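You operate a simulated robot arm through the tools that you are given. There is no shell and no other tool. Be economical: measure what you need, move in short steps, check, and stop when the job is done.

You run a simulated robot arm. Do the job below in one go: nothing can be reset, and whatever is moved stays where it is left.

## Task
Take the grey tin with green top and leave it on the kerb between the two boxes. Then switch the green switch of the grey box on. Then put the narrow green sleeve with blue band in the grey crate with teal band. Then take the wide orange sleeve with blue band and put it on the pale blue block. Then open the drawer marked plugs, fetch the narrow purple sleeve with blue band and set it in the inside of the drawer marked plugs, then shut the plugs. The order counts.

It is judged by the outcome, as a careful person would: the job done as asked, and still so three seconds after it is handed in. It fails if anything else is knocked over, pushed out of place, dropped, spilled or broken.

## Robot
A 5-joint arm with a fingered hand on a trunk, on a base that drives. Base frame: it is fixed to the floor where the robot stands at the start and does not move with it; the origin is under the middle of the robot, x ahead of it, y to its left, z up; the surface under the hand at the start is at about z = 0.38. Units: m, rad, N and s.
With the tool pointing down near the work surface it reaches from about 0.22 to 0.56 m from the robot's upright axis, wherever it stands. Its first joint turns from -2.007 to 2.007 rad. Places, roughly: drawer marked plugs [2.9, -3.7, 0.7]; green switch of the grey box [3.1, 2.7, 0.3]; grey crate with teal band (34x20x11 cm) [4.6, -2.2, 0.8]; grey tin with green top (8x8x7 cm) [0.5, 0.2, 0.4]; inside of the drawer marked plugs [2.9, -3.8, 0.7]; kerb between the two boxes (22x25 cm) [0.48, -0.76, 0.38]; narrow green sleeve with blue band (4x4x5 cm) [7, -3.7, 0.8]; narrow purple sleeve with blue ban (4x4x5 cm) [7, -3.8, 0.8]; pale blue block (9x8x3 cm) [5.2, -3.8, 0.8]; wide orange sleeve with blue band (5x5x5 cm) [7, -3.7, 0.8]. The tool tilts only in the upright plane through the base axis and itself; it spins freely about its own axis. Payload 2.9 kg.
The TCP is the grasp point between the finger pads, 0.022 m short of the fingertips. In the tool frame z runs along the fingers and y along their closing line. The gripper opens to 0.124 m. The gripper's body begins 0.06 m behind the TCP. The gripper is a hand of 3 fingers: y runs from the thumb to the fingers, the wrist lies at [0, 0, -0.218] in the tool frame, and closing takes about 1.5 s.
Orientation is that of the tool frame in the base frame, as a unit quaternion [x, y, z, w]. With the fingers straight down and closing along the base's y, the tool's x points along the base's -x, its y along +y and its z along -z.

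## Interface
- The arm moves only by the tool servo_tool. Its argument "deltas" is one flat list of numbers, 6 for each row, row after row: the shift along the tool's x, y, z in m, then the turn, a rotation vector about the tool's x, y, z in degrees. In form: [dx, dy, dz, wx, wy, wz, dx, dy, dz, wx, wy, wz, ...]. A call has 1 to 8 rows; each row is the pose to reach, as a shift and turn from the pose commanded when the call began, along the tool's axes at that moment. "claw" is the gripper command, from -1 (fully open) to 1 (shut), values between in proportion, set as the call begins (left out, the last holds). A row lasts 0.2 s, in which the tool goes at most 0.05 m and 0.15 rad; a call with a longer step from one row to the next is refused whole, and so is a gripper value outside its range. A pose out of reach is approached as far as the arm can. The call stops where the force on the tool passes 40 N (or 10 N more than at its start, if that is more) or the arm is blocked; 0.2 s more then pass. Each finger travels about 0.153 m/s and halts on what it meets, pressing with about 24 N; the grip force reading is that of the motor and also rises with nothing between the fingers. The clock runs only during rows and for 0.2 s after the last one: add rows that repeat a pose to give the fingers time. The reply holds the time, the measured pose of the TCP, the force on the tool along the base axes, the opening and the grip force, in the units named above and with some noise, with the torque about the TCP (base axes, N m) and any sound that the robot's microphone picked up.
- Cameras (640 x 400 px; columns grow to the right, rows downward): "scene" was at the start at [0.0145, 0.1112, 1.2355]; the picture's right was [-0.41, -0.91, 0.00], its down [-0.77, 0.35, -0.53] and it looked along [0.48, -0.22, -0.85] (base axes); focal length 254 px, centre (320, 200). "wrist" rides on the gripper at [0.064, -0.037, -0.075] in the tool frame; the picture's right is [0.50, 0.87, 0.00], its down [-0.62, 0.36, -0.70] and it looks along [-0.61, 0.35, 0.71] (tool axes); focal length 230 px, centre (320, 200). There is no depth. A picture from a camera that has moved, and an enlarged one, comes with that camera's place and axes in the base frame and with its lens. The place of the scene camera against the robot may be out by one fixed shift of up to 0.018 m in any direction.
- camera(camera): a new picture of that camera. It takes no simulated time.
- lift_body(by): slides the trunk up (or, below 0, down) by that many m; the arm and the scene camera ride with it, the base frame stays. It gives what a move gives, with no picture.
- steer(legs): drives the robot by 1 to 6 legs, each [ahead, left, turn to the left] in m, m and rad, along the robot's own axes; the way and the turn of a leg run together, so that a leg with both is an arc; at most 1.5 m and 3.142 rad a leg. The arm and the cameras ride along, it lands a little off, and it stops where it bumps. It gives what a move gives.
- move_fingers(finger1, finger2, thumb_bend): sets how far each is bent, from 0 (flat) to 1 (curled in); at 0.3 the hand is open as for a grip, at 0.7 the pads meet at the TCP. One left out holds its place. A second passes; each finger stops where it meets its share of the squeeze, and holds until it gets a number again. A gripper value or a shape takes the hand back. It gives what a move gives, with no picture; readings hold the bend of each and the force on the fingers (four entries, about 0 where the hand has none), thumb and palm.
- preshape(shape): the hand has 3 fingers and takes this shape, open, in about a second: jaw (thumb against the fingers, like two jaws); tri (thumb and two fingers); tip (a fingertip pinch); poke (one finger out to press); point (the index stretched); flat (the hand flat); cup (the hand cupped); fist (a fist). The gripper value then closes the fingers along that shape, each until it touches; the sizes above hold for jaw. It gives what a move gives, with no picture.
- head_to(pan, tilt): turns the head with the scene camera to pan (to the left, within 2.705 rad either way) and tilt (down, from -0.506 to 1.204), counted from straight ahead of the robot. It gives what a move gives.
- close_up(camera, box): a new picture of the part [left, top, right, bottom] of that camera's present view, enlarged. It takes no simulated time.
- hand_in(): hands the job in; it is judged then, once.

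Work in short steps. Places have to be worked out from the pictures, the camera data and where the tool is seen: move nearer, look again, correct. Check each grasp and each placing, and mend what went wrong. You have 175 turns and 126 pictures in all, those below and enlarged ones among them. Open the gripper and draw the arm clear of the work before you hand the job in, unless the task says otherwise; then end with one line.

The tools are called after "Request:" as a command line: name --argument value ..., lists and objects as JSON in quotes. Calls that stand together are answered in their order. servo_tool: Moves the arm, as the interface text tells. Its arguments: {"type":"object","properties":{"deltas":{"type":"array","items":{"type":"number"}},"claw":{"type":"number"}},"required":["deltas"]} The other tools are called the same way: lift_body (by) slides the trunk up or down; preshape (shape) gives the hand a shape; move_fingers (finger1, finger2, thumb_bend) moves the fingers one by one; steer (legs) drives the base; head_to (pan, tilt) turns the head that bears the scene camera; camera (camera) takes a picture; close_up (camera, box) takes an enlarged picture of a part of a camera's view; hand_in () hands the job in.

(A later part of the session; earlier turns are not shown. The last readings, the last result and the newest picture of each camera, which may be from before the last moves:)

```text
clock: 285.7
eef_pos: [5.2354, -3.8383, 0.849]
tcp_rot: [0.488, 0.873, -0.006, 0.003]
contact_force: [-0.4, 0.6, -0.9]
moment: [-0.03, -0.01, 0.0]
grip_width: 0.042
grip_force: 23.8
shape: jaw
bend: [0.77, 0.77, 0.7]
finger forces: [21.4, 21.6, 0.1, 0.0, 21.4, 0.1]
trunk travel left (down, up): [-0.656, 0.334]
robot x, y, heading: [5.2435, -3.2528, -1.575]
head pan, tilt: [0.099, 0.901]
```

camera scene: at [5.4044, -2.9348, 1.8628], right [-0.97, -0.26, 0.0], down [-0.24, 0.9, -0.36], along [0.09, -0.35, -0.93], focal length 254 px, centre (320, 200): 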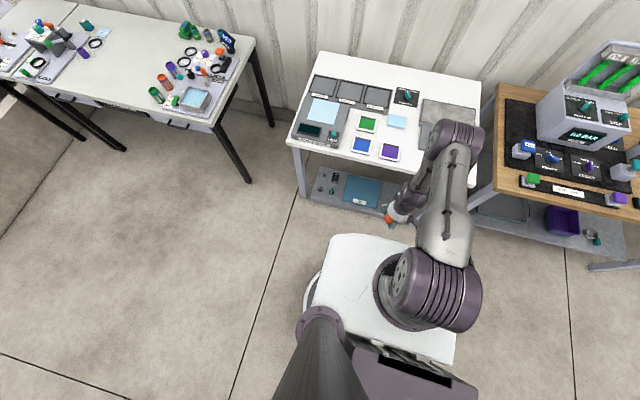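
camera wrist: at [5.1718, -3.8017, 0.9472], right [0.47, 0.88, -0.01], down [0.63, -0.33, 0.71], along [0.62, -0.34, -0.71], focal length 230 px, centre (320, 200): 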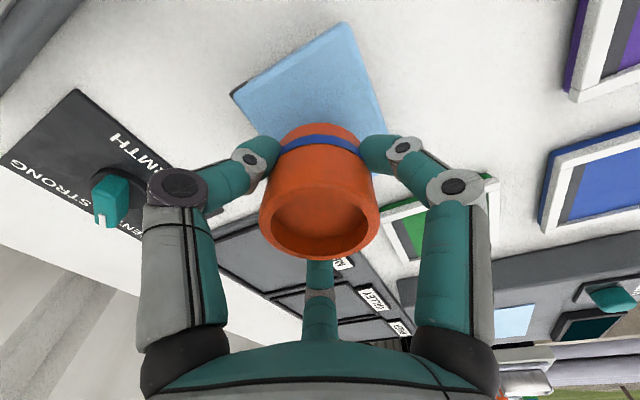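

No contact yet at 0.849, so I'll continue by small amounts.

Request:
lift_body --by -0.005

Request:
lift_body --by -0.004

```text
clock: 286.2
eef_pos: [5.2356, -3.8374, 0.847]
tcp_rot: [0.487, 0.873, -0.009, 0.004]
contact_force: [-0.2, -3.0, 21.8]
moment: [-0.08, 0.04, 0.03]
grip_width: 0.0429
grip_force: 23.8
shape: jaw
bend: [0.78, 0.77, 0.7]
finger forces: [24.6, 24.9, 0.0, 0.0, 25.7, 0.0]
trunk travel left (down, up): [-0.651, 0.339]
robot x, y, heading: [5.2456, -3.2536, -1.574]
head pan, tilt: [0.099, 0.901]
```

```text
clock: 286.8
eef_pos: [5.2352, -3.8381, 0.8467]
tcp_rot: [0.487, 0.873, -0.011, 0.007]
contact_force: [-0.2, 3.6, 22.6]
moment: [0.06, 0.06, -0.01]
grip_width: 0.0445
grip_force: 24.1
shape: jaw
bend: [0.78, 0.78, 0.69]
finger forces: [26.5, 25.0, 0.0, 0.0, 23.8, 0.0]
trunk travel left (down, up): [-0.647, 0.343]
robot x, y, heading: [5.2473, -3.2515, -1.572]
head pan, tilt: [0.099, 0.901]
stopped: the force on the tool passed its limit at 40 N (the readings are from after the stop); the commanded pose is now the measured one
```

The sleeve is on the block. I'll ease up slightly, open, and rise straight up.

Request:
lift_body --by 0.004

Request:
servo_tool --deltas '[0, 0, 0, 0, 0, 0, 0, 0, 0, 0, 0, 0, 0, 0, 0, 0, 0, 0, 0, 0, 0, 0, 0, 0, 0, 0, 0, 0, 0, 0]' --claw -0.3

Request:
lift_body --by 0.14

Request:
camera --camera "wrist"

```text
clock: 287.3
eef_pos: [5.2354, -3.8392, 0.8482]
tcp_rot: [0.487, 0.873, -0.009, 0.005]
contact_force: [-0.3, 2.6, 9.4]
moment: [0.01, 0.05, 0.0]
grip_width: 0.0442
grip_force: 24.0
shape: jaw
bend: [0.78, 0.78, 0.69]
finger forces: [24.9, 24.9, 0.0, 0.0, 23.7, 0.0]
trunk travel left (down, up): [-0.651, 0.339]
robot x, y, heading: [5.2443, -3.2543, -1.573]
head pan, tilt: [0.099, 0.901]
```

```text
clock: 288.5
eef_pos: [5.2362, -3.8396, 0.8467]
tcp_rot: [0.487, 0.873, -0.009, 0.004]
contact_force: [-0.8, -0.3, 0.8]
moment: [-0.01, 0.04, 0.01]
grip_width: 0.0803
grip_force: 0.1
shape: jaw
bend: [0.31, 0.31, 0.7]
finger forces: [0.0, 0.1, 0.0, 0.0, 0.0, 0.0]
trunk travel left (down, up): [-0.651, 0.339]
robot x, y, heading: [5.2421, -3.2531, -1.574]
head pan, tilt: [0.099, 0.901]
```

```text
clock: 290.2
eef_pos: [5.2359, -3.841, 0.9868]
tcp_rot: [0.487, 0.873, -0.008, 0.004]
contact_force: [-0.5, -1.4, 0.3]
moment: [0.02, 0.01, 0.01]
grip_width: 0.0799
grip_force: 0.0
shape: jaw
bend: [0.31, 0.31, 0.7]
finger forces: [0.0, 0.0, 0.1, 0.0, 0.0, 0.0]
trunk travel left (down, up): [-0.791, 0.199]
robot x, y, heading: [5.246, -3.2531, -1.573]
head pan, tilt: [0.099, 0.901]
```

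```text
36 pictures are left
camera wrist: at [5.1719, -3.8033, 1.0614], right [0.47, 0.88, -0.02], down [0.63, -0.32, 0.71], along [0.62, -0.35, -0.71], focal length 230 px, centre (320, 200)
```

wrist: 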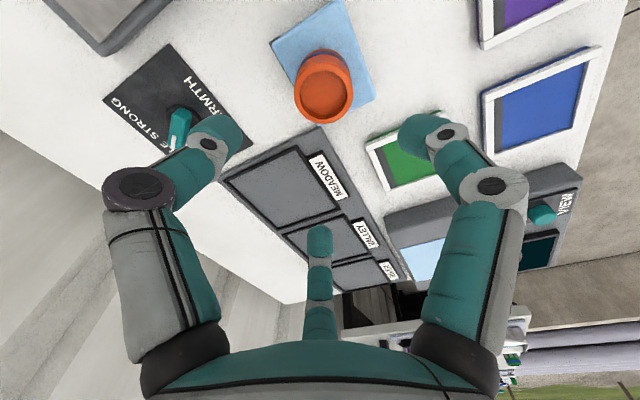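

The orange sleeve stands upright on the pale blue block. Next is the drawer marked plugs near (2.9, −3.7, 0.7). I'll draw in, back off, and slide west.

Request:
servo_tool --deltas '[0.04, 0.025, 0, 0, 0, 0, 0.08, 0.05, 0, 0, 0, 0, 0.12, 0.075, 0, 0, 0, 0, 0.16, 0.1, 0, 0, 0, 0, 0.2, 0.125, 0, 0, 0, 0, 0.204, 0.127, 0, 0, 0, 0]'

Request:
steer --legs '[[-0.3, 0, 0], [0, -1.5, 0], [0, -0.8, 0.04]]'

Request:
camera --camera "scene"

```text
clock: 291.6
eef_pos: [5.2359, -3.6005, 0.9822]
tcp_rot: [0.487, 0.873, -0.009, 0.006]
contact_force: [0.3, 0.7, 0.3]
moment: [0.01, 0.03, 0.01]
grip_width: 0.0803
grip_force: 0.1
shape: jaw
bend: [0.3, 0.31, 0.7]
finger forces: [0.0, 0.0, 0.0, 0.1, 0.0, 0.0]
trunk travel left (down, up): [-0.791, 0.199]
robot x, y, heading: [5.2462, -3.253, -1.57]
head pan, tilt: [0.099, 0.901]
```

```text
clock: 304.6
eef_pos: [2.9324, -3.3212, 0.9821]
tcp_rot: [0.474, 0.88, -0.008, 0.004]
contact_force: [0.7, 0.3, -0.3]
moment: [-0.01, -0.01, -0.04]
grip_width: 0.0806
grip_force: 0.0
shape: jaw
bend: [0.3, 0.31, 0.7]
finger forces: [0.0, 0.0, 0.0, 0.1, 0.0, 0.1]
trunk travel left (down, up): [-0.791, 0.199]
robot x, y, heading: [2.9315, -2.974, -1.541]
head pan, tilt: [0.099, 0.901]
```

```text
35 pictures are left
camera scene: at [3.0953, -2.9925, 1.6848], right [-0.99, -0.13, 0.0], down [-0.1, 0.78, -0.62], along [0.08, -0.62, -0.78], focal length 254 px, centre (320, 200)
```

scene: 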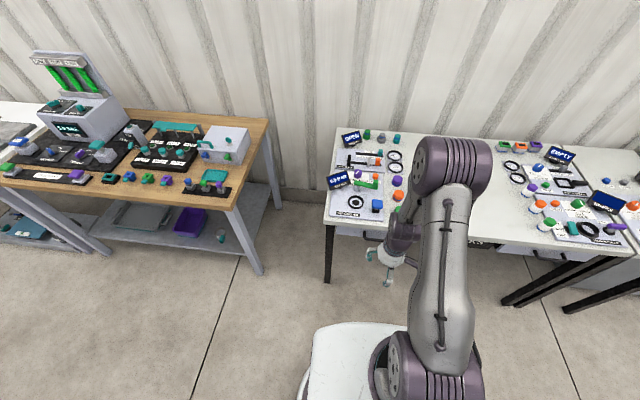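

The left drawer under this table fits the hint. I'll lower the trunk to see the drawer fronts and read the labels.

Request:
lift_body --by -0.35

Request:
head_to --pan -0.1 --tilt 0.6

Request:
camera --camera "scene"

Request:
camera --camera "wrist"

```text
clock: 308.0
eef_pos: [2.9333, -3.3229, 0.633]
tcp_rot: [0.474, 0.881, -0.008, 0.005]
contact_force: [-0.3, -0.4, 0.3]
moment: [0.03, 0.0, 0.03]
grip_width: 0.0804
grip_force: 0.0
shape: jaw
bend: [0.3, 0.31, 0.7]
finger forces: [0.0, 0.0, 0.0, 0.0, 0.1, 0.1]
trunk travel left (down, up): [-0.441, 0.549]
robot x, y, heading: [2.9336, -2.9756, -1.546]
head pan, tilt: [0.099, 0.901]
```

```text
clock: 308.8
eef_pos: [2.9331, -3.3234, 0.6313]
tcp_rot: [0.473, 0.881, -0.009, 0.005]
contact_force: [0.4, 0.0, -0.3]
moment: [0.02, 0.01, 0.01]
grip_width: 0.0806
grip_force: 0.1
shape: jaw
bend: [0.3, 0.31, 0.7]
finger forces: [0.0, 0.1, 0.0, 0.1, 0.0, 0.1]
trunk travel left (down, up): [-0.441, 0.549]
robot x, y, heading: [2.9294, -2.974, -1.543]
head pan, tilt: [-0.099, 0.6]
```

```text
34 pictures are left
camera scene: at [3.0795, -3.0057, 1.3595], right [-1.0, 0.07, 0.0], down [0.04, 0.56, -0.82], along [-0.06, -0.82, -0.57], focal length 254 px, centre (320, 200)
```

scene: 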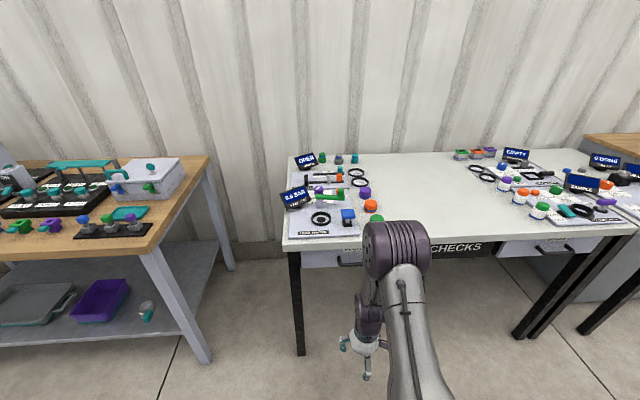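

```text
33 pictures are left
camera wrist: at [2.868, -3.2873, 0.7061], right [0.45, 0.89, -0.02], down [0.64, -0.31, 0.71], along [0.63, -0.33, -0.71], focal length 230 px, centre (320, 200)
```

wrist: 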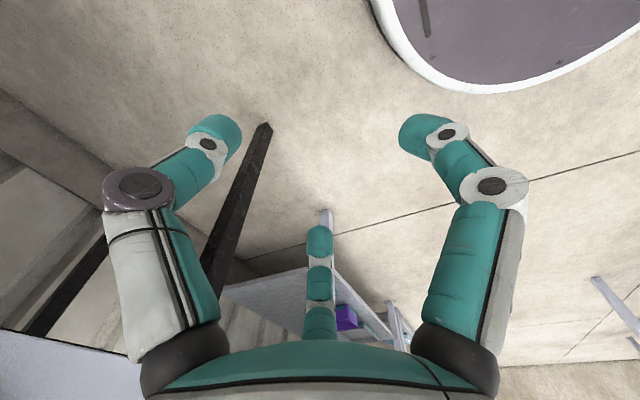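

The left drawer spans about x 2.7–3.1. I'll enlarge its front, then swing the arm aside if the label is hidden.

Request:
close_up --camera "scene" --box '[280, 225, 500, 295]'

Request:
steer --legs '[[0, 0.3, -0.03]]'

Request:
close_up --camera "scene" --box '[340, 215, 600, 315]'

```text
2.91 times, centred on (390, 260) of scene
camera zoom: at [3.0795, -3.0057, 1.3595], right [-1.0, 0.07, 0.0], down [0.04, 0.56, -0.82], along [-0.06, -0.82, -0.57], focal length 740 px, centre (116, 26)
```

zoom: 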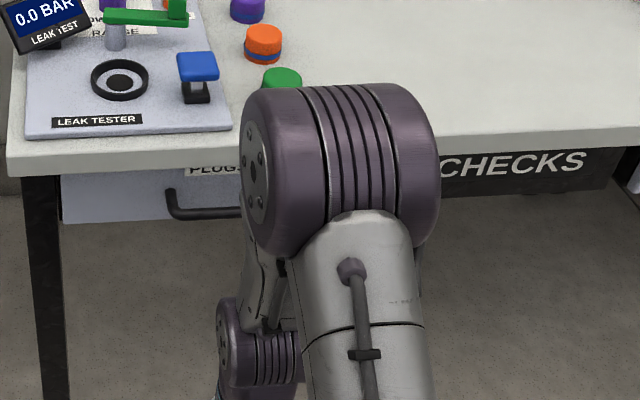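

```text
clock: 310.9
eef_pos: [3.2213, -3.3194, 0.6322]
tcp_rot: [0.487, 0.873, -0.007, 0.004]
contact_force: [0.3, -0.5, 0.4]
moment: [0.01, 0.01, -0.02]
grip_width: 0.0805
grip_force: 0.1
shape: jaw
bend: [0.3, 0.31, 0.7]
finger forces: [0.1, 0.0, 0.1, 0.0, 0.0, 0.1]
trunk travel left (down, up): [-0.441, 0.549]
robot x, y, heading: [3.2283, -2.9707, -1.574]
head pan, tilt: [-0.099, 0.6]
```

```text
2.46 times, centred on (470, 265) of scene
camera zoom: at [3.3779, -3.0066, 1.3595], right [-0.99, 0.1, 0.0], down [0.06, 0.56, -0.83], along [-0.09, -0.82, -0.56], focal length 626 px, centre (-49, 40)
```

zoom: 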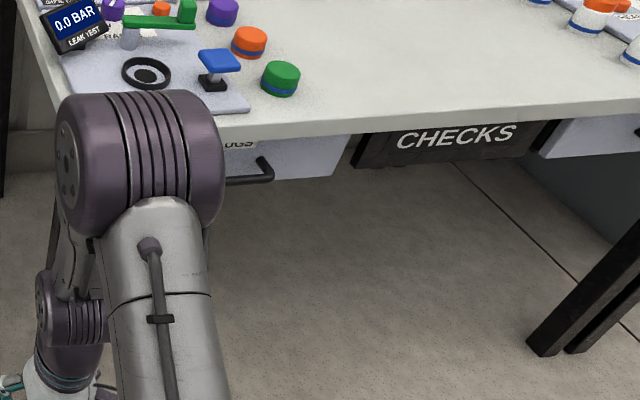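

The drawer reads PLUGS. Its bar handle is about 10 cm long, centred near (2.93, −3.55, 0.71), just under the table edge. I'll spin the tool for a vertical closing line, slide in front of the handle, then pitch the tool forward.

Request:
servo_tool --deltas '[0, 0, 0, 0, 0, -8.4, 0, 0, 0, 0, 0, -16.8, 0, 0, 0, 0, 0, -25.2, 0, 0, 0, 0, 0, -33.6, 0, 0, 0, 0, 0, -42, 0, 0, 0, 0, 0, -50.4, 0, 0, 0, 0, 0, -58.4]'

Request:
steer --legs '[[0.03, -0.3, 0.003]]'

Request:
servo_tool --deltas '[0, -0.013, -0.01, 8.4, 0, 0, 0, -0.026, -0.02, 16.8, 0, 0, 0, -0.039, -0.03, 25.2, 0, 0, 0, -0.052, -0.04, 33.6, 0, 0, 0, -0.065, -0.05, 42, 0, 0, 0, -0.078, -0.06, 50.4, 0, 0, 0, -0.09, -0.07, 58.8, 0, 0, 0, -0.1, -0.08, 67, 0, 0]'

Request:
camera --camera "wrist"

```text
clock: 312.4
eef_pos: [3.2669, -3.3151, 0.6324]
tcp_rot: [0.001, 1.0, -0.01, 0.001]
contact_force: [-0.2, -0.8, -0.3]
moment: [0.02, 0.03, -0.01]
grip_width: 0.0804
grip_force: 0.0
shape: jaw
bend: [0.3, 0.31, 0.7]
finger forces: [0.0, 0.0, 0.0, 0.1, 0.0, 0.1]
out of reach, approached as far as the arm can: row 6, 7
trunk travel left (down, up): [-0.441, 0.549]
robot x, y, heading: [3.226, -2.9749, -1.575]
head pan, tilt: [-0.099, 0.6]
```

```text
clock: 314.5
eef_pos: [2.9658, -3.3437, 0.6317]
tcp_rot: [0.001, 1.0, -0.01, 0.002]
contact_force: [0.0, -0.6, 0.1]
moment: [0.01, 0.0, -0.01]
grip_width: 0.0803
grip_force: 0.1
shape: jaw
bend: [0.3, 0.31, 0.7]
finger forces: [0.0, 0.1, 0.0, 0.0, 0.0, 0.0]
trunk travel left (down, up): [-0.441, 0.549]
robot x, y, heading: [2.9328, -3.0055, -1.577]
head pan, tilt: [-0.099, 0.6]
```

```text
clock: 316.3
eef_pos: [2.9493, -3.455, 0.7063]
tcp_rot: [0.034, 0.829, -0.556, 0.051]
contact_force: [-0.6, -0.9, -0.9]
moment: [0.0, 0.03, -0.03]
grip_width: 0.0803
grip_force: 0.0
shape: jaw
bend: [0.3, 0.31, 0.7]
finger forces: [0.0, 0.0, 0.0, 0.0, 0.0, 0.1]
out of reach, approached as far as the arm can: row 3, 4, 5, 6, 7, 8
trunk travel left (down, up): [-0.441, 0.549]
robot x, y, heading: [2.9317, -3.0037, -1.579]
head pan, tilt: [-0.099, 0.6]
```

```text
30 pictures are left
camera wrist: at [2.8798, -3.3984, 0.7614], right [-0.4, 0.33, -0.86], down [0.62, 0.78, 0.01], along [0.68, -0.53, -0.52], focal length 230 px, centre (320, 200)
```

wrist: 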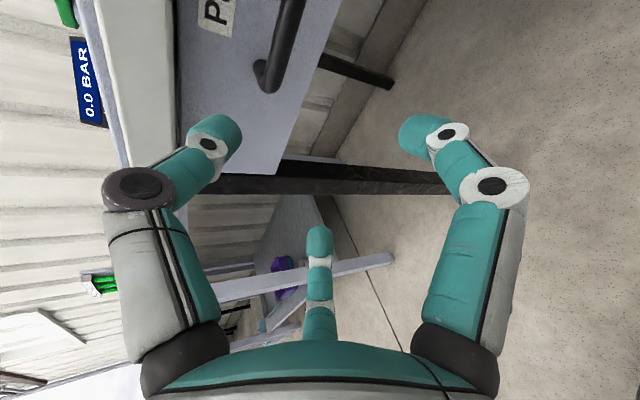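

The tool now points forward, about 22° below level. The handle seems to lie at x 2.875–2.965, y≈−3.57, z≈0.70. I'll narrow the opening and move nearer for a better fix.

Request:
servo_tool --deltas '[0.012, -0.015, 0.026, 0, 0, 0, 0.023, -0.031, 0.052, 0, 0, 0, 0.023, -0.031, 0.052, 0, 0, 0]' --claw 0.0

Request:
camera --camera "wrist"

```text
clock: 317.1
eef_pos: [2.9514, -3.5131, 0.7127]
tcp_rot: [0.035, 0.829, -0.556, 0.049]
contact_force: [0.5, 0.0, -0.5]
moment: [0.0, -0.03, -0.01]
grip_width: 0.0625
grip_force: 0.0
shape: jaw
bend: [0.36, 0.36, 0.7]
finger forces: [0.1, 0.1, 0.0, 0.0, 0.1, 0.0]
out of reach, approached as far as the arm can: row 1, 2, 3
trunk travel left (down, up): [-0.441, 0.549]
robot x, y, heading: [2.928, -3.002, -1.578]
head pan, tilt: [-0.099, 0.6]
```

```text
29 pictures are left
camera wrist: at [2.8807, -3.4563, 0.7664], right [-0.4, 0.33, -0.86], down [0.62, 0.78, 0.01], along [0.67, -0.53, -0.52], focal length 230 px, centre (320, 200)
```

wrist: 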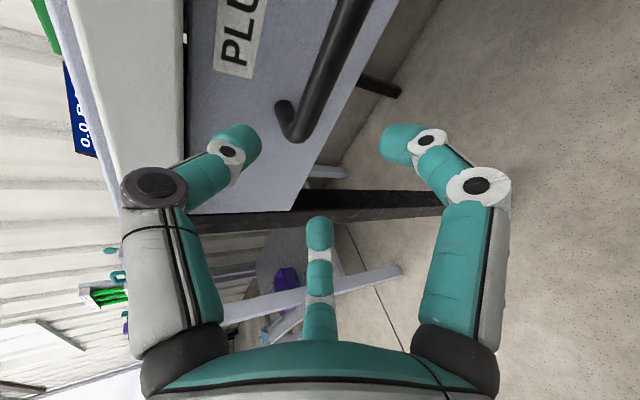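

Triangulated: the bar's +x end is at (2.96, −3.57, 0.70) and its axis runs along x at z≈0.70. I'll shift the base 2.8 cm right, then advance so that the bar lies between thumb and fingers.

Request:
steer --legs '[[0, -0.028, 0]]'

Request:
servo_tool --deltas '[0.0016, -0.003, 0.025, 0, 0, 0, 0.0016, -0.0067, 0.0502, 0, 0, 0, 0.0016, -0.0067, 0.0502, 0, 0, 0]'

Request:
camera --camera "wrist"

```text
clock: 317.9
eef_pos: [2.9214, -3.5116, 0.711]
tcp_rot: [0.036, 0.829, -0.556, 0.049]
contact_force: [-0.1, 0.0, 0.4]
moment: [0.01, 0.01, -0.02]
grip_width: 0.0625
grip_force: 0.1
shape: jaw
bend: [0.36, 0.36, 0.7]
finger forces: [0.0, 0.0, 0.0, 0.1, 0.1, 0.1]
trunk travel left (down, up): [-0.441, 0.549]
robot x, y, heading: [2.902, -2.9986, -1.572]
head pan, tilt: [-0.099, 0.6]
```

```text
clock: 318.7
eef_pos: [2.9235, -3.5592, 0.699]
tcp_rot: [0.038, 0.828, -0.557, 0.048]
contact_force: [-0.3, -1.0, -0.2]
moment: [0.02, 0.0, -0.01]
grip_width: 0.0624
grip_force: 0.1
shape: jaw
bend: [0.36, 0.36, 0.7]
finger forces: [0.1, 0.1, 0.0, 0.0, 0.0, 0.0]
trunk travel left (down, up): [-0.441, 0.549]
robot x, y, heading: [2.9005, -2.9964, -1.576]
head pan, tilt: [-0.099, 0.6]
```

```text
28 pictures are left
camera wrist: at [2.8536, -3.5033, 0.7528], right [-0.4, 0.33, -0.86], down [0.63, 0.78, 0.01], along [0.67, -0.53, -0.52], focal length 230 px, centre (320, 200)
```

wrist: 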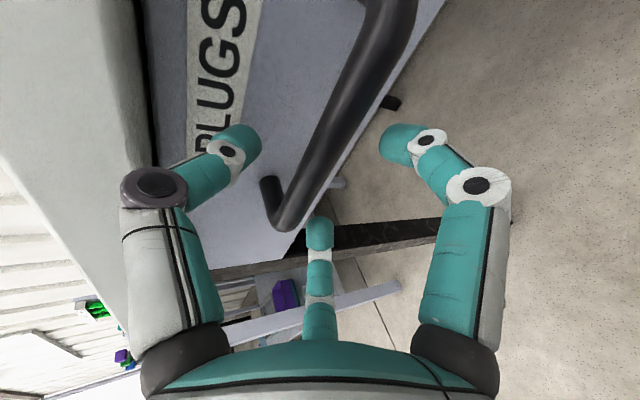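

The bar lies between thumb and fingers, about 1 cm ahead of the TCP. I'll advance 7 mm and close on it.

Request:
servo_tool --deltas '[0, -0.0027, 0.0065, 0, 0, 0, 0, -0.0027, 0.0065, 0, 0, 0]'

Request:
servo_tool --deltas '[0, 0, 0, 0, 0, 0, 0, 0, 0, 0, 0, 0, 0, 0, 0, 0, 0, 0, 0, 0, 0, 0, 0, 0, 0, 0, 0, 0, 0, 0, 0, 0, 0, 0, 0, 0]' --claw 1

Request:
camera --camera "wrist"

```text
clock: 319.3
eef_pos: [2.9221, -3.567, 0.7]
tcp_rot: [0.038, 0.828, -0.557, 0.049]
contact_force: [0.6, -0.4, 0.9]
moment: [0.05, 0.01, -0.03]
grip_width: 0.0621
grip_force: 0.0
shape: jaw
bend: [0.36, 0.36, 0.7]
finger forces: [0.1, 0.1, 0.1, 0.0, 0.1, 0.1]
trunk travel left (down, up): [-0.441, 0.549]
robot x, y, heading: [2.9027, -3.0022, -1.573]
head pan, tilt: [-0.099, 0.6]
```

```text
clock: 320.7
eef_pos: [2.9226, -3.5678, 0.6995]
tcp_rot: [0.037, 0.828, -0.557, 0.048]
contact_force: [0.1, -3.7, 2.3]
moment: [0.03, 0.02, -0.03]
grip_width: 0.0012
grip_force: 23.8
shape: jaw
bend: [0.7, 0.73, 0.72]
finger forces: [2.0, 2.2, 0.1, 0.0, 0.0, 0.1]
trunk travel left (down, up): [-0.441, 0.549]
robot x, y, heading: [2.9034, -3.0011, -1.577]
head pan, tilt: [-0.099, 0.6]
```

```text
27 pictures are left
camera wrist: at [2.8537, -3.5105, 0.7535], right [-0.4, 0.33, -0.86], down [0.63, 0.78, 0.01], along [0.67, -0.53, -0.52], focal length 230 px, centre (320, 200)
```

wrist: 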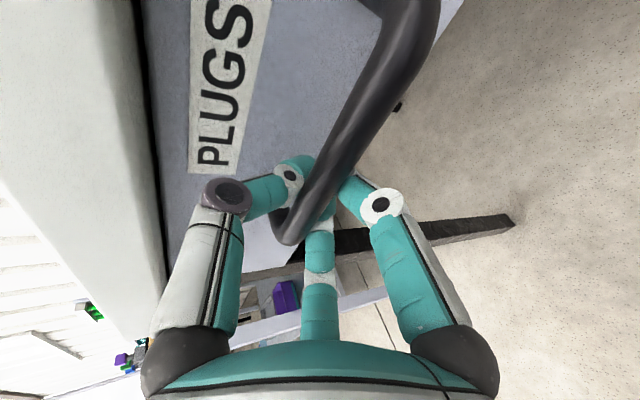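

The digits have closed behind the bar, caging it, which is good for pulling. I'll pull back with the base in steps.

Request:
steer --legs '[[-0.1, 0, 0]]'

Request:
camera --camera "wrist"

```text
clock: 321.9
eef_pos: [2.9237, -3.4668, 0.6992]
tcp_rot: [0.037, 0.829, -0.556, 0.048]
contact_force: [-1.1, 0.1, -1.3]
moment: [-0.02, 0.11, 0.04]
grip_width: 0.0016
grip_force: 24.0
shape: jaw
bend: [0.7, 0.73, 0.73]
finger forces: [1.8, 3.9, 0.1, 0.0, 0.0, 0.1]
trunk travel left (down, up): [-0.441, 0.549]
robot x, y, heading: [2.9056, -2.904, -1.574]
head pan, tilt: [-0.099, 0.6]
```

```text
26 pictures are left
camera wrist: at [2.854, -3.4109, 0.7534], right [-0.4, 0.33, -0.86], down [0.63, 0.78, 0.01], along [0.67, -0.53, -0.52], focal length 230 px, centre (320, 200)
```

wrist: 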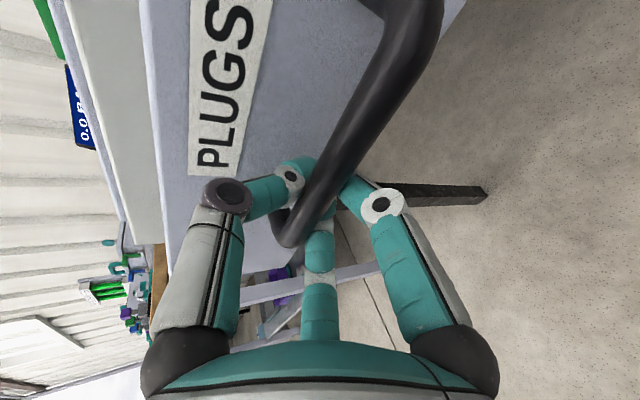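

The drawer comes along freely. I'll pull another 11 cm.

Request:
steer --legs '[[-0.11, 0, 0]]'

Request:
head_to --pan 0.0 --tilt 0.9

Request:
camera --camera "scene"

```text
clock: 323.1
eef_pos: [2.9236, -3.3593, 0.6981]
tcp_rot: [0.037, 0.828, -0.557, 0.048]
contact_force: [-0.3, 0.1, -2.5]
moment: [-0.03, 0.06, 0.05]
grip_width: 0.0012
grip_force: 23.8
shape: jaw
bend: [0.7, 0.73, 0.73]
finger forces: [1.6, 3.8, 0.0, 0.1, 0.0, 0.2]
trunk travel left (down, up): [-0.441, 0.549]
robot x, y, heading: [2.9041, -2.793, -1.574]
head pan, tilt: [-0.099, 0.6]
```

```text
clock: 323.9
eef_pos: [2.9233, -3.3591, 0.6989]
tcp_rot: [0.038, 0.828, -0.557, 0.048]
contact_force: [0.1, -0.1, -0.8]
moment: [0.01, 0.07, 0.04]
grip_width: 0.001
grip_force: 23.8
shape: jaw
bend: [0.7, 0.73, 0.73]
finger forces: [1.5, 3.7, 0.0, 0.1, 0.0, 0.0]
trunk travel left (down, up): [-0.441, 0.549]
robot x, y, heading: [2.9011, -2.796, -1.575]
head pan, tilt: [0.0, 0.901]
```

```text
25 pictures are left
camera scene: at [3.0598, -2.8149, 1.3348], right [-1.0, 0.0, 0.0], down [0.0, 0.78, -0.62], along [0.0, -0.62, -0.78], focal length 254 px, centre (320, 200)
```

scene: 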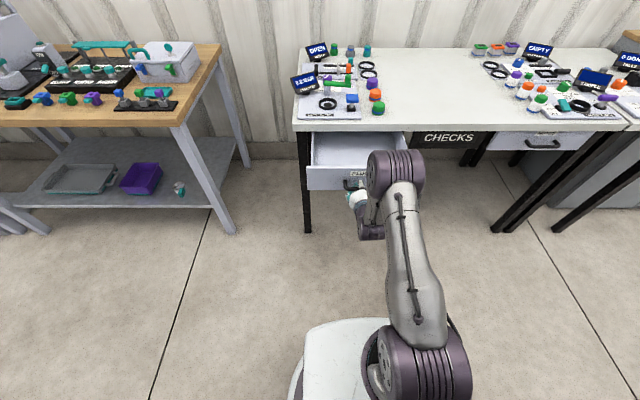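

The drawer is open about 21 cm and empty. I'll open the fingers and back straight off the handle.

Request:
servo_tool --deltas '[0, 0, 0, 0, 0, 0, 0, 0, 0, 0, 0, 0, 0, 0, 0, 0, 0, 0, 0, 0, 0, 0, 0, 0, 0, 0, 0, 0, 0, 0]' --claw -0.2

Request:
steer --legs '[[-0.12, 0, 0]]'

Request:
camera --camera "scene"

```text
clock: 325.1
eef_pos: [2.9245, -3.3593, 0.6992]
tcp_rot: [0.038, 0.829, -0.556, 0.048]
contact_force: [-0.9, 1.1, 0.0]
moment: [0.0, 0.01, 0.02]
grip_width: 0.0737
grip_force: 0.1
shape: jaw
bend: [0.32, 0.32, 0.7]
finger forces: [0.0, 0.0, 0.1, 0.0, 0.7, 0.0]
trunk travel left (down, up): [-0.441, 0.549]
robot x, y, heading: [2.9074, -2.7944, -1.58]
head pan, tilt: [0.0, 0.901]
```

```text
clock: 326.3
eef_pos: [2.9233, -3.2373, 0.7]
tcp_rot: [0.039, 0.828, -0.557, 0.048]
contact_force: [-0.2, 0.0, 0.4]
moment: [0.0, 0.01, -0.01]
grip_width: 0.0739
grip_force: 0.2
shape: jaw
bend: [0.32, 0.32, 0.7]
finger forces: [0.0, 0.1, 0.0, 0.0, 0.0, 0.0]
trunk travel left (down, up): [-0.441, 0.549]
robot x, y, heading: [2.9026, -2.6709, -1.578]
head pan, tilt: [0.0, 0.901]
```

```text
24 pictures are left
camera scene: at [3.0604, -2.6924, 1.3348], right [-1.0, 0.01, 0.0], down [0.0, 0.78, -0.62], along [0.0, -0.62, -0.78], focal length 254 px, centre (320, 200)
```

scene: 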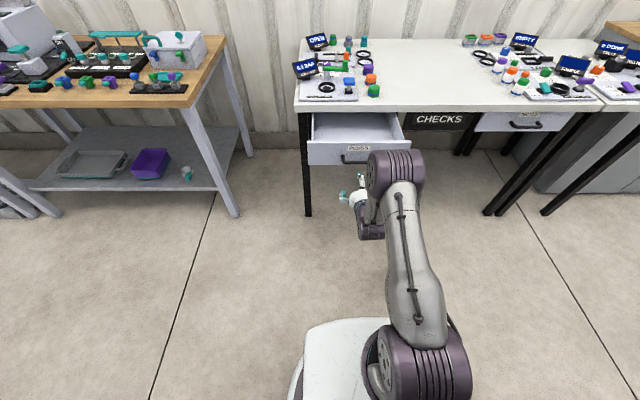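

The drawer stays open. I'll bring the tool upright again, spin it back, raise up, and drive to the purple sleeve.

Request:
servo_tool --deltas '[0, 0.01, -0.025, -8.4, 0, 0, 0, 0.02, -0.05, -16.8, 0, 0, 0, 0.03, -0.075, -25.2, 0, 0, 0, 0.041, -0.1, -33.6, 0, 0, 0, 0.052, -0.125, -42, 0, 0, 0, 0.062, -0.15, -50.4, 0, 0, 0, 0.072, -0.175, -58.8, 0, 0, 0, 0.08, -0.2, -67, 0, 0]'

Request:
lift_body --by 0.25

Request:
servo_tool --deltas '[0, 0, 0, 0, 0, 8.4, 0, 0, 0, 0, 0, 16.8, 0, 0, 0, 0, 0, 25.2, 0, 0, 0, 0, 0, 33.6, 0, 0, 0, 0, 0, 42, 0, 0, 0, 0, 0, 50.4, 0, 0, 0, 0, 0, 58.4]' --claw -0.3

```text
clock: 328.1
eef_pos: [2.9394, -3.0203, 0.7026]
tcp_rot: [0.007, 1.0, -0.013, 0.001]
contact_force: [0.0, -0.2, -1.0]
moment: [0.02, 0.01, 0.03]
grip_width: 0.0739
grip_force: 0.2
shape: jaw
bend: [0.32, 0.32, 0.7]
finger forces: [0.0, 0.1, 0.0, 0.0, 0.0, 0.0]
out of reach, approached as far as the arm can: row 1, 2, 3, 4, 5, 6, 7, 8
trunk travel left (down, up): [-0.441, 0.549]
robot x, y, heading: [2.902, -2.6702, -1.578]
head pan, tilt: [0.0, 0.901]
```

```text
clock: 330.7
eef_pos: [2.9398, -3.02, 0.9516]
tcp_rot: [0.007, 1.0, -0.014, 0.003]
contact_force: [-0.3, -0.4, -0.6]
moment: [0.01, -0.02, -0.01]
grip_width: 0.0739
grip_force: 0.0
shape: jaw
bend: [0.32, 0.32, 0.7]
finger forces: [0.0, 0.0, 0.1, 0.0, 0.0, 0.0]
trunk travel left (down, up): [-0.691, 0.299]
robot x, y, heading: [2.9052, -2.6715, -1.577]
head pan, tilt: [0.0, 0.901]
```

```text
clock: 332.3
eef_pos: [2.9408, -3.0207, 0.9513]
tcp_rot: [0.495, 0.869, -0.012, 0.009]
contact_force: [-0.4, -0.9, 0.1]
moment: [0.01, -0.03, 0.02]
grip_width: 0.0799
grip_force: 0.0
shape: jaw
bend: [0.31, 0.31, 0.7]
finger forces: [0.0, 0.0, 0.1, 0.0, 0.1, 0.0]
trunk travel left (down, up): [-0.691, 0.299]
robot x, y, heading: [2.9018, -2.6694, -1.575]
head pan, tilt: [0.0, 0.901]
```

The tool is upright again. I'll drive along the corridor to the purple sleeve.

Request:
steer --legs '[[0.24, 0, 0], [0, 1.5, 0], [0, 1.5, 0], [0, 1.11, 0]]'

Request:
camera --camera "scene"

```text
clock: 353.1
eef_pos: [6.9796, -3.2884, 0.9509]
tcp_rot: [0.496, 0.868, -0.011, 0.008]
contact_force: [-0.2, 0.4, 0.3]
moment: [0.0, -0.04, 0.01]
grip_width: 0.08
grip_force: 0.1
shape: jaw
bend: [0.31, 0.31, 0.7]
finger forces: [0.0, 0.0, 0.0, 0.0, 0.1, 0.0]
trunk travel left (down, up): [-0.691, 0.299]
robot x, y, heading: [6.9428, -2.9388, -1.584]
head pan, tilt: [0.0, 0.901]
```

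```text
23 pictures are left
camera scene: at [7.1021, -2.961, 1.5848], right [-1.0, 0.01, 0.0], down [0.01, 0.78, -0.62], along [-0.01, -0.62, -0.78], focal length 254 px, centre (320, 200)
```

scene: 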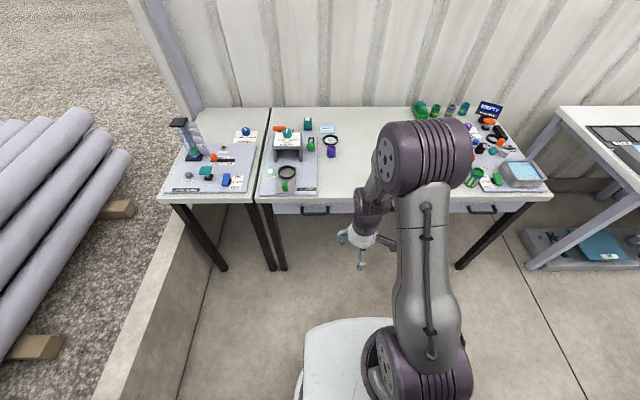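

Purple stands alone at about (7.03, −3.845). I'll close in with the base, then look with the wrist camera.

Request:
steer --legs '[[0.335, 0.07, 0.013]]'

Request:
servo_tool --deltas '[0, 0, -0.02, 0, 0, 0, -0.025, -0.025, -0.02, 0, 0, 0, -0.055, -0.05, -0.02, 0, 0, 0, -0.085, -0.075, -0.02, 0, 0, 0, -0.115, -0.1, -0.02, 0, 0, 0, -0.14, -0.12, -0.02, 0, 0, 0, -0.14, -0.12, -0.02, 0, 0, 0]'

Request:
camera --camera "wrist"

```text
clock: 355.3
eef_pos: [7.0561, -3.6217, 0.952]
tcp_rot: [0.489, 0.872, -0.012, 0.009]
contact_force: [0.4, -0.3, -0.2]
moment: [-0.01, 0.01, -0.01]
grip_width: 0.0799
grip_force: 0.1
shape: jaw
bend: [0.31, 0.31, 0.7]
finger forces: [0.0, 0.0, 0.0, 0.0, 0.0, 0.0]
trunk travel left (down, up): [-0.691, 0.299]
robot x, y, heading: [7.0151, -3.2717, -1.569]
head pan, tilt: [0.0, 0.901]
```

```text
clock: 356.9
eef_pos: [7.026, -3.8031, 0.977]
tcp_rot: [0.488, 0.873, -0.012, 0.007]
contact_force: [0.0, 0.1, 0.4]
moment: [0.02, 0.04, -0.04]
grip_width: 0.0804
grip_force: 0.0
shape: jaw
bend: [0.31, 0.31, 0.7]
finger forces: [0.1, 0.0, 0.0, 0.0, 0.0, 0.0]
trunk travel left (down, up): [-0.691, 0.299]
robot x, y, heading: [7.0124, -3.2767, -1.563]
head pan, tilt: [0.0, 0.901]
```

```text
22 pictures are left
camera wrist: at [6.9614, -3.7646, 1.0518], right [0.48, 0.88, -0.02], down [0.63, -0.32, 0.71], along [0.62, -0.35, -0.7], focal length 230 px, centre (320, 200)
```

wrist: 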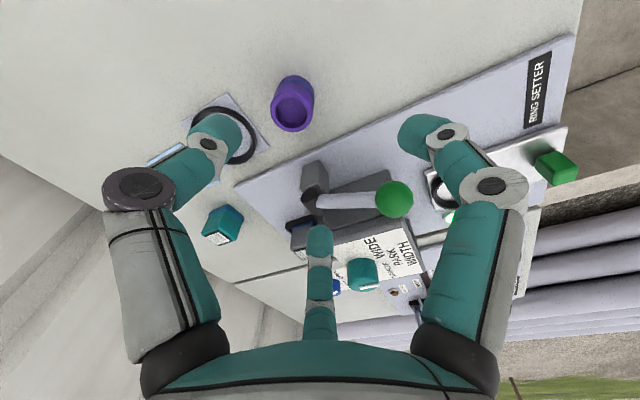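

Purple is at about (7.031, −3.836). I'll shift over it, lower 10 cm, and check.

Request:
servo_tool --deltas '[-0.016, -0.007, 0, 0, 0, 0, -0.0316, -0.0135, 0, 0, 0, 0, -0.0316, -0.0135, 0, 0, 0, 0]'

Request:
lift_body --by -0.11

Request:
camera --camera "wrist"

```text
clock: 357.7
eef_pos: [7.0296, -3.8369, 0.979]
tcp_rot: [0.489, 0.872, -0.011, 0.008]
contact_force: [-0.1, 0.2, 0.2]
moment: [0.01, -0.01, 0.01]
grip_width: 0.0802
grip_force: 0.1
shape: jaw
bend: [0.31, 0.31, 0.7]
finger forces: [0.1, 0.0, 0.0, 0.0, 0.0, 0.0]
trunk travel left (down, up): [-0.691, 0.299]
robot x, y, heading: [7.0161, -3.2731, -1.566]
head pan, tilt: [0.0, 0.901]
```

```text
clock: 359.1
eef_pos: [7.0306, -3.8359, 0.8689]
tcp_rot: [0.489, 0.872, -0.012, 0.007]
contact_force: [-0.2, -0.3, -0.2]
moment: [-0.05, 0.0, -0.01]
grip_width: 0.0801
grip_force: 0.1
shape: jaw
bend: [0.31, 0.31, 0.7]
finger forces: [0.0, 0.1, 0.1, 0.0, 0.0, 0.0]
trunk travel left (down, up): [-0.581, 0.409]
robot x, y, heading: [7.012, -3.2742, -1.561]
head pan, tilt: [0.0, 0.901]
```

```text
21 pictures are left
camera wrist: at [6.9666, -3.7983, 0.9428], right [0.48, 0.88, -0.03], down [0.63, -0.32, 0.71], along [0.62, -0.36, -0.7], focal length 230 px, centre (320, 200)
```

wrist: 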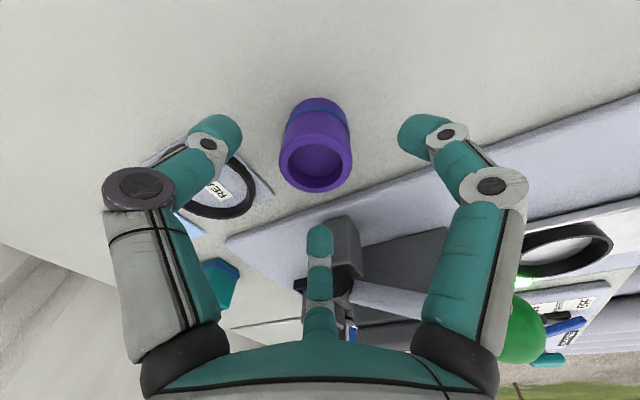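

The rim is at (7.026, −3.837). The gadget's corner is 7.5 cm from the TCP, so I'll narrow the opening to 0.062 for margin, trim x by 4 mm, then go down.

Request:
servo_tool --deltas '[0.002, -0.0034, 0, 0, 0, 0, 0.002, -0.0034, 0, 0, 0, 0, 0.002, -0.0034, 0, 0, 0, 0]' --claw 0

Request:
lift_body --by -0.02

Request:
camera --camera "wrist"

```text
clock: 359.9
eef_pos: [7.0266, -3.8349, 0.868]
tcp_rot: [0.488, 0.872, -0.012, 0.008]
contact_force: [0.1, 0.0, -1.4]
moment: [-0.02, 0.04, 0.03]
grip_width: 0.0624
grip_force: 0.1
shape: jaw
bend: [0.36, 0.36, 0.7]
finger forces: [0.0, 0.0, 0.0, 0.0, 0.0, 0.0]
trunk travel left (down, up): [-0.581, 0.409]
robot x, y, heading: [7.0159, -3.2709, -1.564]
head pan, tilt: [0.0, 0.901]
```

```text
clock: 360.6
eef_pos: [7.0252, -3.8369, 0.8486]
tcp_rot: [0.488, 0.873, -0.012, 0.007]
contact_force: [-0.1, -0.7, -1.1]
moment: [0.01, -0.03, 0.04]
grip_width: 0.0626
grip_force: 0.1
shape: jaw
bend: [0.36, 0.36, 0.7]
finger forces: [0.0, 0.0, 0.1, 0.0, 0.1, 0.0]
trunk travel left (down, up): [-0.561, 0.429]
robot x, y, heading: [7.0116, -3.2762, -1.567]
head pan, tilt: [0.0, 0.901]
```

```text
20 pictures are left
camera wrist: at [6.9624, -3.7978, 0.9229], right [0.48, 0.88, -0.03], down [0.63, -0.32, 0.71], along [0.62, -0.36, -0.7], focal length 230 px, centre (320, 200)
```

wrist: 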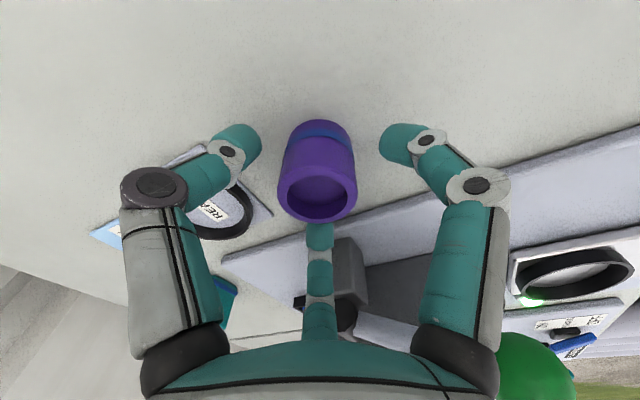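

Purple is centred between the digits. I'll go down 2 cm, close, and lift.

Request:
lift_body --by -0.02

Request:
servo_tool --deltas '[0, 0, 0, 0, 0, 0, 0, 0, 0, 0, 0, 0, 0, 0, 0, 0, 0, 0, 0, 0, 0, 0, 0, 0, 0, 0, 0, 0, 0, 0, 0, 0, 0, 0, 0, 0]' --claw 1

Request:
lift_body --by 0.17

Request:
camera --camera "wrist"

```text
clock: 361.3
eef_pos: [7.0267, -3.8356, 0.8284]
tcp_rot: [0.489, 0.872, -0.012, 0.008]
contact_force: [0.6, 0.2, 1.0]
moment: [0.05, 0.02, 0.01]
grip_width: 0.0624
grip_force: 0.0
shape: jaw
bend: [0.36, 0.36, 0.7]
finger forces: [0.1, 0.0, 0.1, 0.1, 0.1, 0.1]
trunk travel left (down, up): [-0.541, 0.449]
robot x, y, heading: [7.0095, -3.2701, -1.562]
head pan, tilt: [0.0, 0.901]
```

```text
clock: 362.7
eef_pos: [7.0253, -3.8364, 0.8295]
tcp_rot: [0.489, 0.872, -0.012, 0.008]
contact_force: [-0.2, 0.2, 0.2]
moment: [0.01, -0.03, -0.01]
grip_width: 0.0337
grip_force: 24.1
shape: jaw
bend: [0.77, 0.77, 0.7]
finger forces: [19.9, 21.9, 0.0, 0.0, 21.2, 0.0]
trunk travel left (down, up): [-0.541, 0.449]
robot x, y, heading: [7.0172, -3.2705, -1.56]
head pan, tilt: [0.0, 0.901]
```

```text
clock: 364.6
eef_pos: [7.0262, -3.8361, 0.9989]
tcp_rot: [0.489, 0.872, -0.012, 0.007]
contact_force: [-0.1, 0.0, -0.4]
moment: [0.01, 0.01, -0.01]
grip_width: 0.0337
grip_force: 24.0
shape: jaw
bend: [0.77, 0.77, 0.7]
finger forces: [19.9, 22.0, 0.0, 0.0, 21.2, 0.0]
trunk travel left (down, up): [-0.711, 0.279]
robot x, y, heading: [7.013, -3.273, -1.564]
head pan, tilt: [0.0, 0.901]
```

```text
19 pictures are left
camera wrist: at [6.9625, -3.7981, 1.0728], right [0.48, 0.88, -0.03], down [0.63, -0.32, 0.71], along [0.62, -0.36, -0.7], focal length 230 px, centre (320, 200)
```

wrist: 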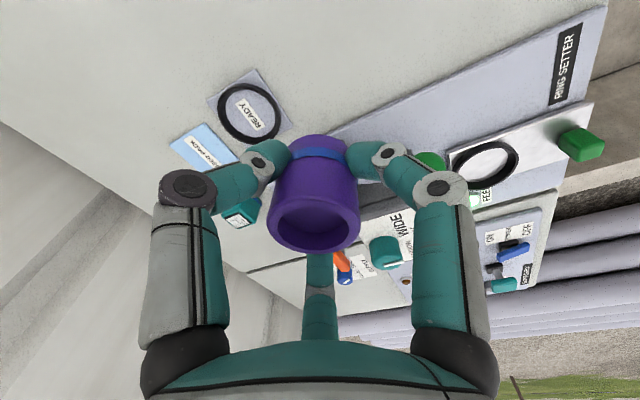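

Purple is held firmly. I'll pull in, back off, and drive west to the open drawer.

Request:
servo_tool --deltas '[0.037, 0.023, 0, 0, 0, 0, 0.075, 0.046, 0, 0, 0, 0, 0.112, 0.069, 0, 0, 0, 0, 0.15, 0.092, 0, 0, 0, 0, 0.187, 0.115, 0, 0, 0, 0, 0.187, 0.115, 0, 0, 0, 0]'

Request:
steer --legs '[[-0.4, 0, -0.005], [0, -1.5, 0], [0, -1.5, 0], [0, -1.04, 0]]'

Request:
camera --camera "scene"

```text
clock: 366.0
eef_pos: [7.0277, -3.6149, 0.9923]
tcp_rot: [0.489, 0.872, -0.013, 0.008]
contact_force: [-0.2, -0.5, -0.3]
moment: [0.01, 0.0, 0.01]
grip_width: 0.0333
grip_force: 24.2
shape: jaw
bend: [0.77, 0.76, 0.7]
finger forces: [20.1, 23.3, 0.0, 0.0, 21.3, 0.0]
trunk travel left (down, up): [-0.711, 0.279]
robot x, y, heading: [7.0127, -3.2726, -1.565]
head pan, tilt: [0.0, 0.901]
```

```text
clock: 387.4
eef_pos: [3.0041, -3.0847, 0.9913]
tcp_rot: [0.503, 0.864, -0.012, 0.008]
contact_force: [-0.1, -0.6, -0.2]
moment: [0.0, 0.02, 0.01]
grip_width: 0.0336
grip_force: 24.2
shape: jaw
bend: [0.77, 0.76, 0.7]
finger forces: [20.1, 23.6, 0.1, 0.0, 21.3, 0.0]
trunk travel left (down, up): [-0.711, 0.279]
robot x, y, heading: [3.0007, -2.7414, -1.6]
head pan, tilt: [0.0, 0.901]
```

```text
18 pictures are left
camera scene: at [3.1599, -2.7681, 1.6048], right [-1.0, 0.03, 0.0], down [0.02, 0.78, -0.62], along [-0.02, -0.62, -0.78], focal length 254 px, centre (320, 200)
```

scene: 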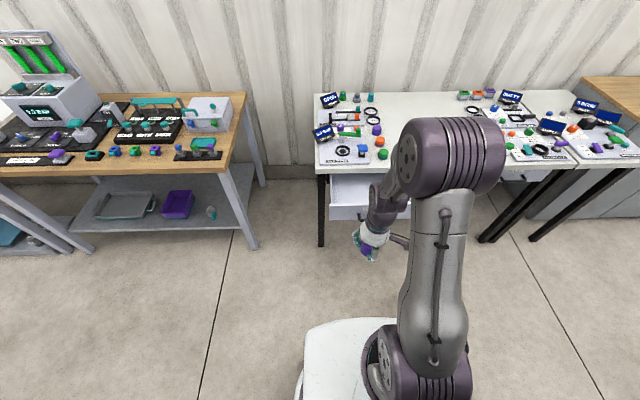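

The hand is near the open drawer. The opening lies about x 2.75–3.08, y −3.59 to −3.41. I'll approach so the hand can come down at (2.95, −3.49).

Request:
steer --legs '[[0.26, -0.045, 0.03]]'

Request:
camera --camera "wrist"

```text
clock: 389.2
eef_pos: [2.9639, -3.3434, 0.992]
tcp_rot: [0.492, 0.871, -0.012, 0.007]
contact_force: [0.3, 0.7, -0.2]
moment: [0.02, -0.01, 0.0]
grip_width: 0.0333
grip_force: 24.4
shape: jaw
bend: [0.77, 0.76, 0.7]
finger forces: [20.1, 23.7, 0.0, 0.0, 21.4, 0.1]
trunk travel left (down, up): [-0.711, 0.279]
robot x, y, heading: [2.9593, -3.0029, -1.578]
head pan, tilt: [0.0, 0.901]
```

```text
17 pictures are left
camera wrist: at [2.9005, -3.3055, 1.0662], right [0.49, 0.87, -0.02], down [0.62, -0.33, 0.71], along [0.61, -0.36, -0.7], focal length 230 px, centre (320, 200)
```

wrist: 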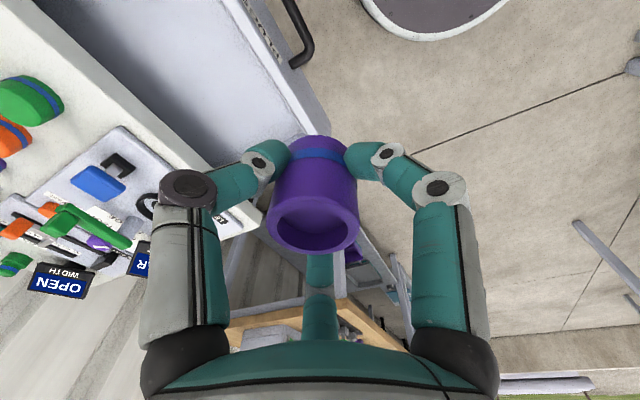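

I need the edges precisely before going down, so I'll enlarge the drawer region in the wrist view.

Request:
close_up --camera "wrist" --box '[0, 0, 340, 220]'

```text
1.82 times, centred on (170, 110) of wrist
camera zoom: at [2.9005, -3.3055, 1.0662], right [0.49, 0.87, -0.02], down [0.62, -0.33, 0.71], along [0.61, -0.36, -0.7], focal length 418 px, centre (593, 364)
```

zoom: 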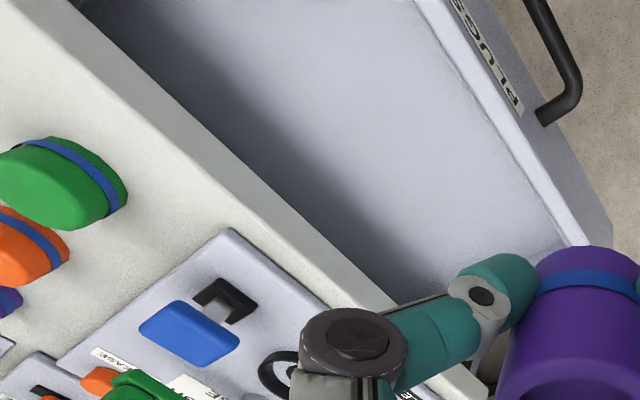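

Table front is at y≈−3.58 and the drawer's front panel inside at y≈−3.42, so I'll aim midway at (2.945, −3.498). First over it, then down in stages.

Request:
servo_tool --deltas '[-0.031, -0.024, 0, 0, 0, 0, -0.062, -0.048, 0, 0, 0, 0, -0.092, -0.072, 0, 0, 0, 0, -0.123, -0.0964, 0, 0, 0, 0, -0.123, -0.0964, 0, 0, 0, 0]'

Request:
lift_body --by -0.17

Request:
camera --camera "wrist"

Request:
close_up --camera "scene" --box '[280, 100, 460, 220]'

```text
clock: 390.4
eef_pos: [2.9454, -3.5005, 0.9955]
tcp_rot: [0.492, 0.87, -0.013, 0.007]
contact_force: [-0.3, 0.7, -1.1]
moment: [-0.01, -0.02, 0.01]
grip_width: 0.0335
grip_force: 24.4
shape: jaw
bend: [0.77, 0.76, 0.7]
finger forces: [20.2, 24.3, 0.1, 0.1, 21.3, 0.0]
trunk travel left (down, up): [-0.711, 0.279]
robot x, y, heading: [2.9574, -3.0014, -1.572]
head pan, tilt: [0.0, 0.901]
```

```text
clock: 392.4
eef_pos: [2.9459, -3.5006, 0.827]
tcp_rot: [0.493, 0.87, -0.013, 0.006]
contact_force: [0.1, -0.1, -0.6]
moment: [-0.01, -0.03, -0.04]
grip_width: 0.0334
grip_force: 23.9
shape: jaw
bend: [0.77, 0.76, 0.7]
finger forces: [20.2, 24.2, 0.0, 0.1, 21.3, 0.0]
trunk travel left (down, up): [-0.541, 0.449]
robot x, y, heading: [2.9555, -2.9995, -1.576]
head pan, tilt: [0.0, 0.901]
```

```text
15 pictures are left
camera wrist: at [2.8819, -3.4617, 0.9003], right [0.49, 0.87, -0.03], down [0.62, -0.33, 0.71], along [0.61, -0.36, -0.7], focal length 230 px, centre (320, 200)
```

wrist: 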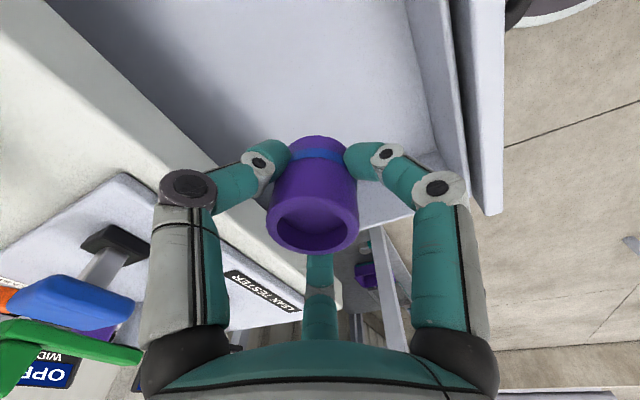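

```text
3.33 times, centred on (370, 160) of scene
camera zoom: at [3.1113, -3.0232, 1.4348], right [-1.0, 0.0, 0.0], down [0.0, 0.78, -0.62], along [0.0, -0.62, -0.78], focal length 847 px, centre (153, 333)
```

zoom: 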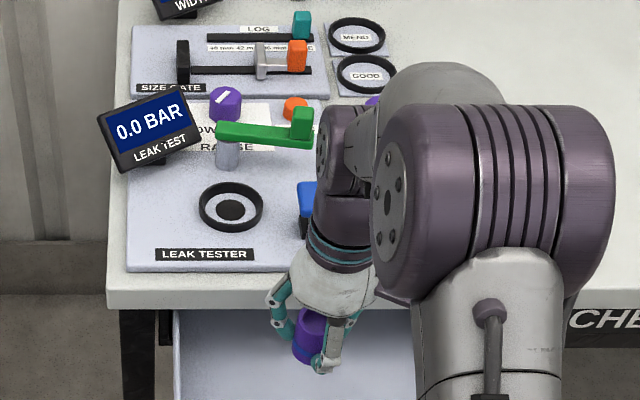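

The hand is above the opening with clear margins. I'll lower in stages and watch the force.

Request:
lift_body --by -0.07

Request:
camera --camera "wrist"

```text
clock: 393.4
eef_pos: [2.946, -3.5002, 0.7557]
tcp_rot: [0.493, 0.87, -0.013, 0.006]
contact_force: [0.4, 0.1, -0.8]
moment: [-0.03, 0.0, 0.01]
grip_width: 0.0333
grip_force: 24.1
shape: jaw
bend: [0.77, 0.76, 0.7]
finger forces: [20.1, 24.3, 0.0, 0.1, 21.3, 0.0]
trunk travel left (down, up): [-0.471, 0.519]
robot x, y, heading: [2.952, -3.0, -1.579]
head pan, tilt: [0.0, 0.901]
```

```text
13 pictures are left
camera wrist: at [2.8819, -3.4616, 0.8303], right [0.49, 0.87, -0.03], down [0.62, -0.33, 0.71], along [0.61, -0.36, -0.7], focal length 230 px, centre (320, 200)
```

wrist: 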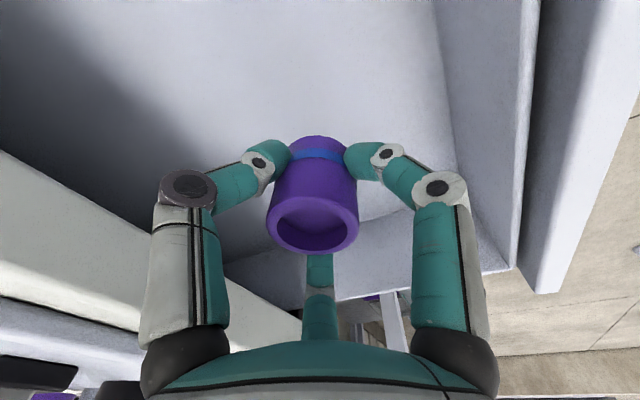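

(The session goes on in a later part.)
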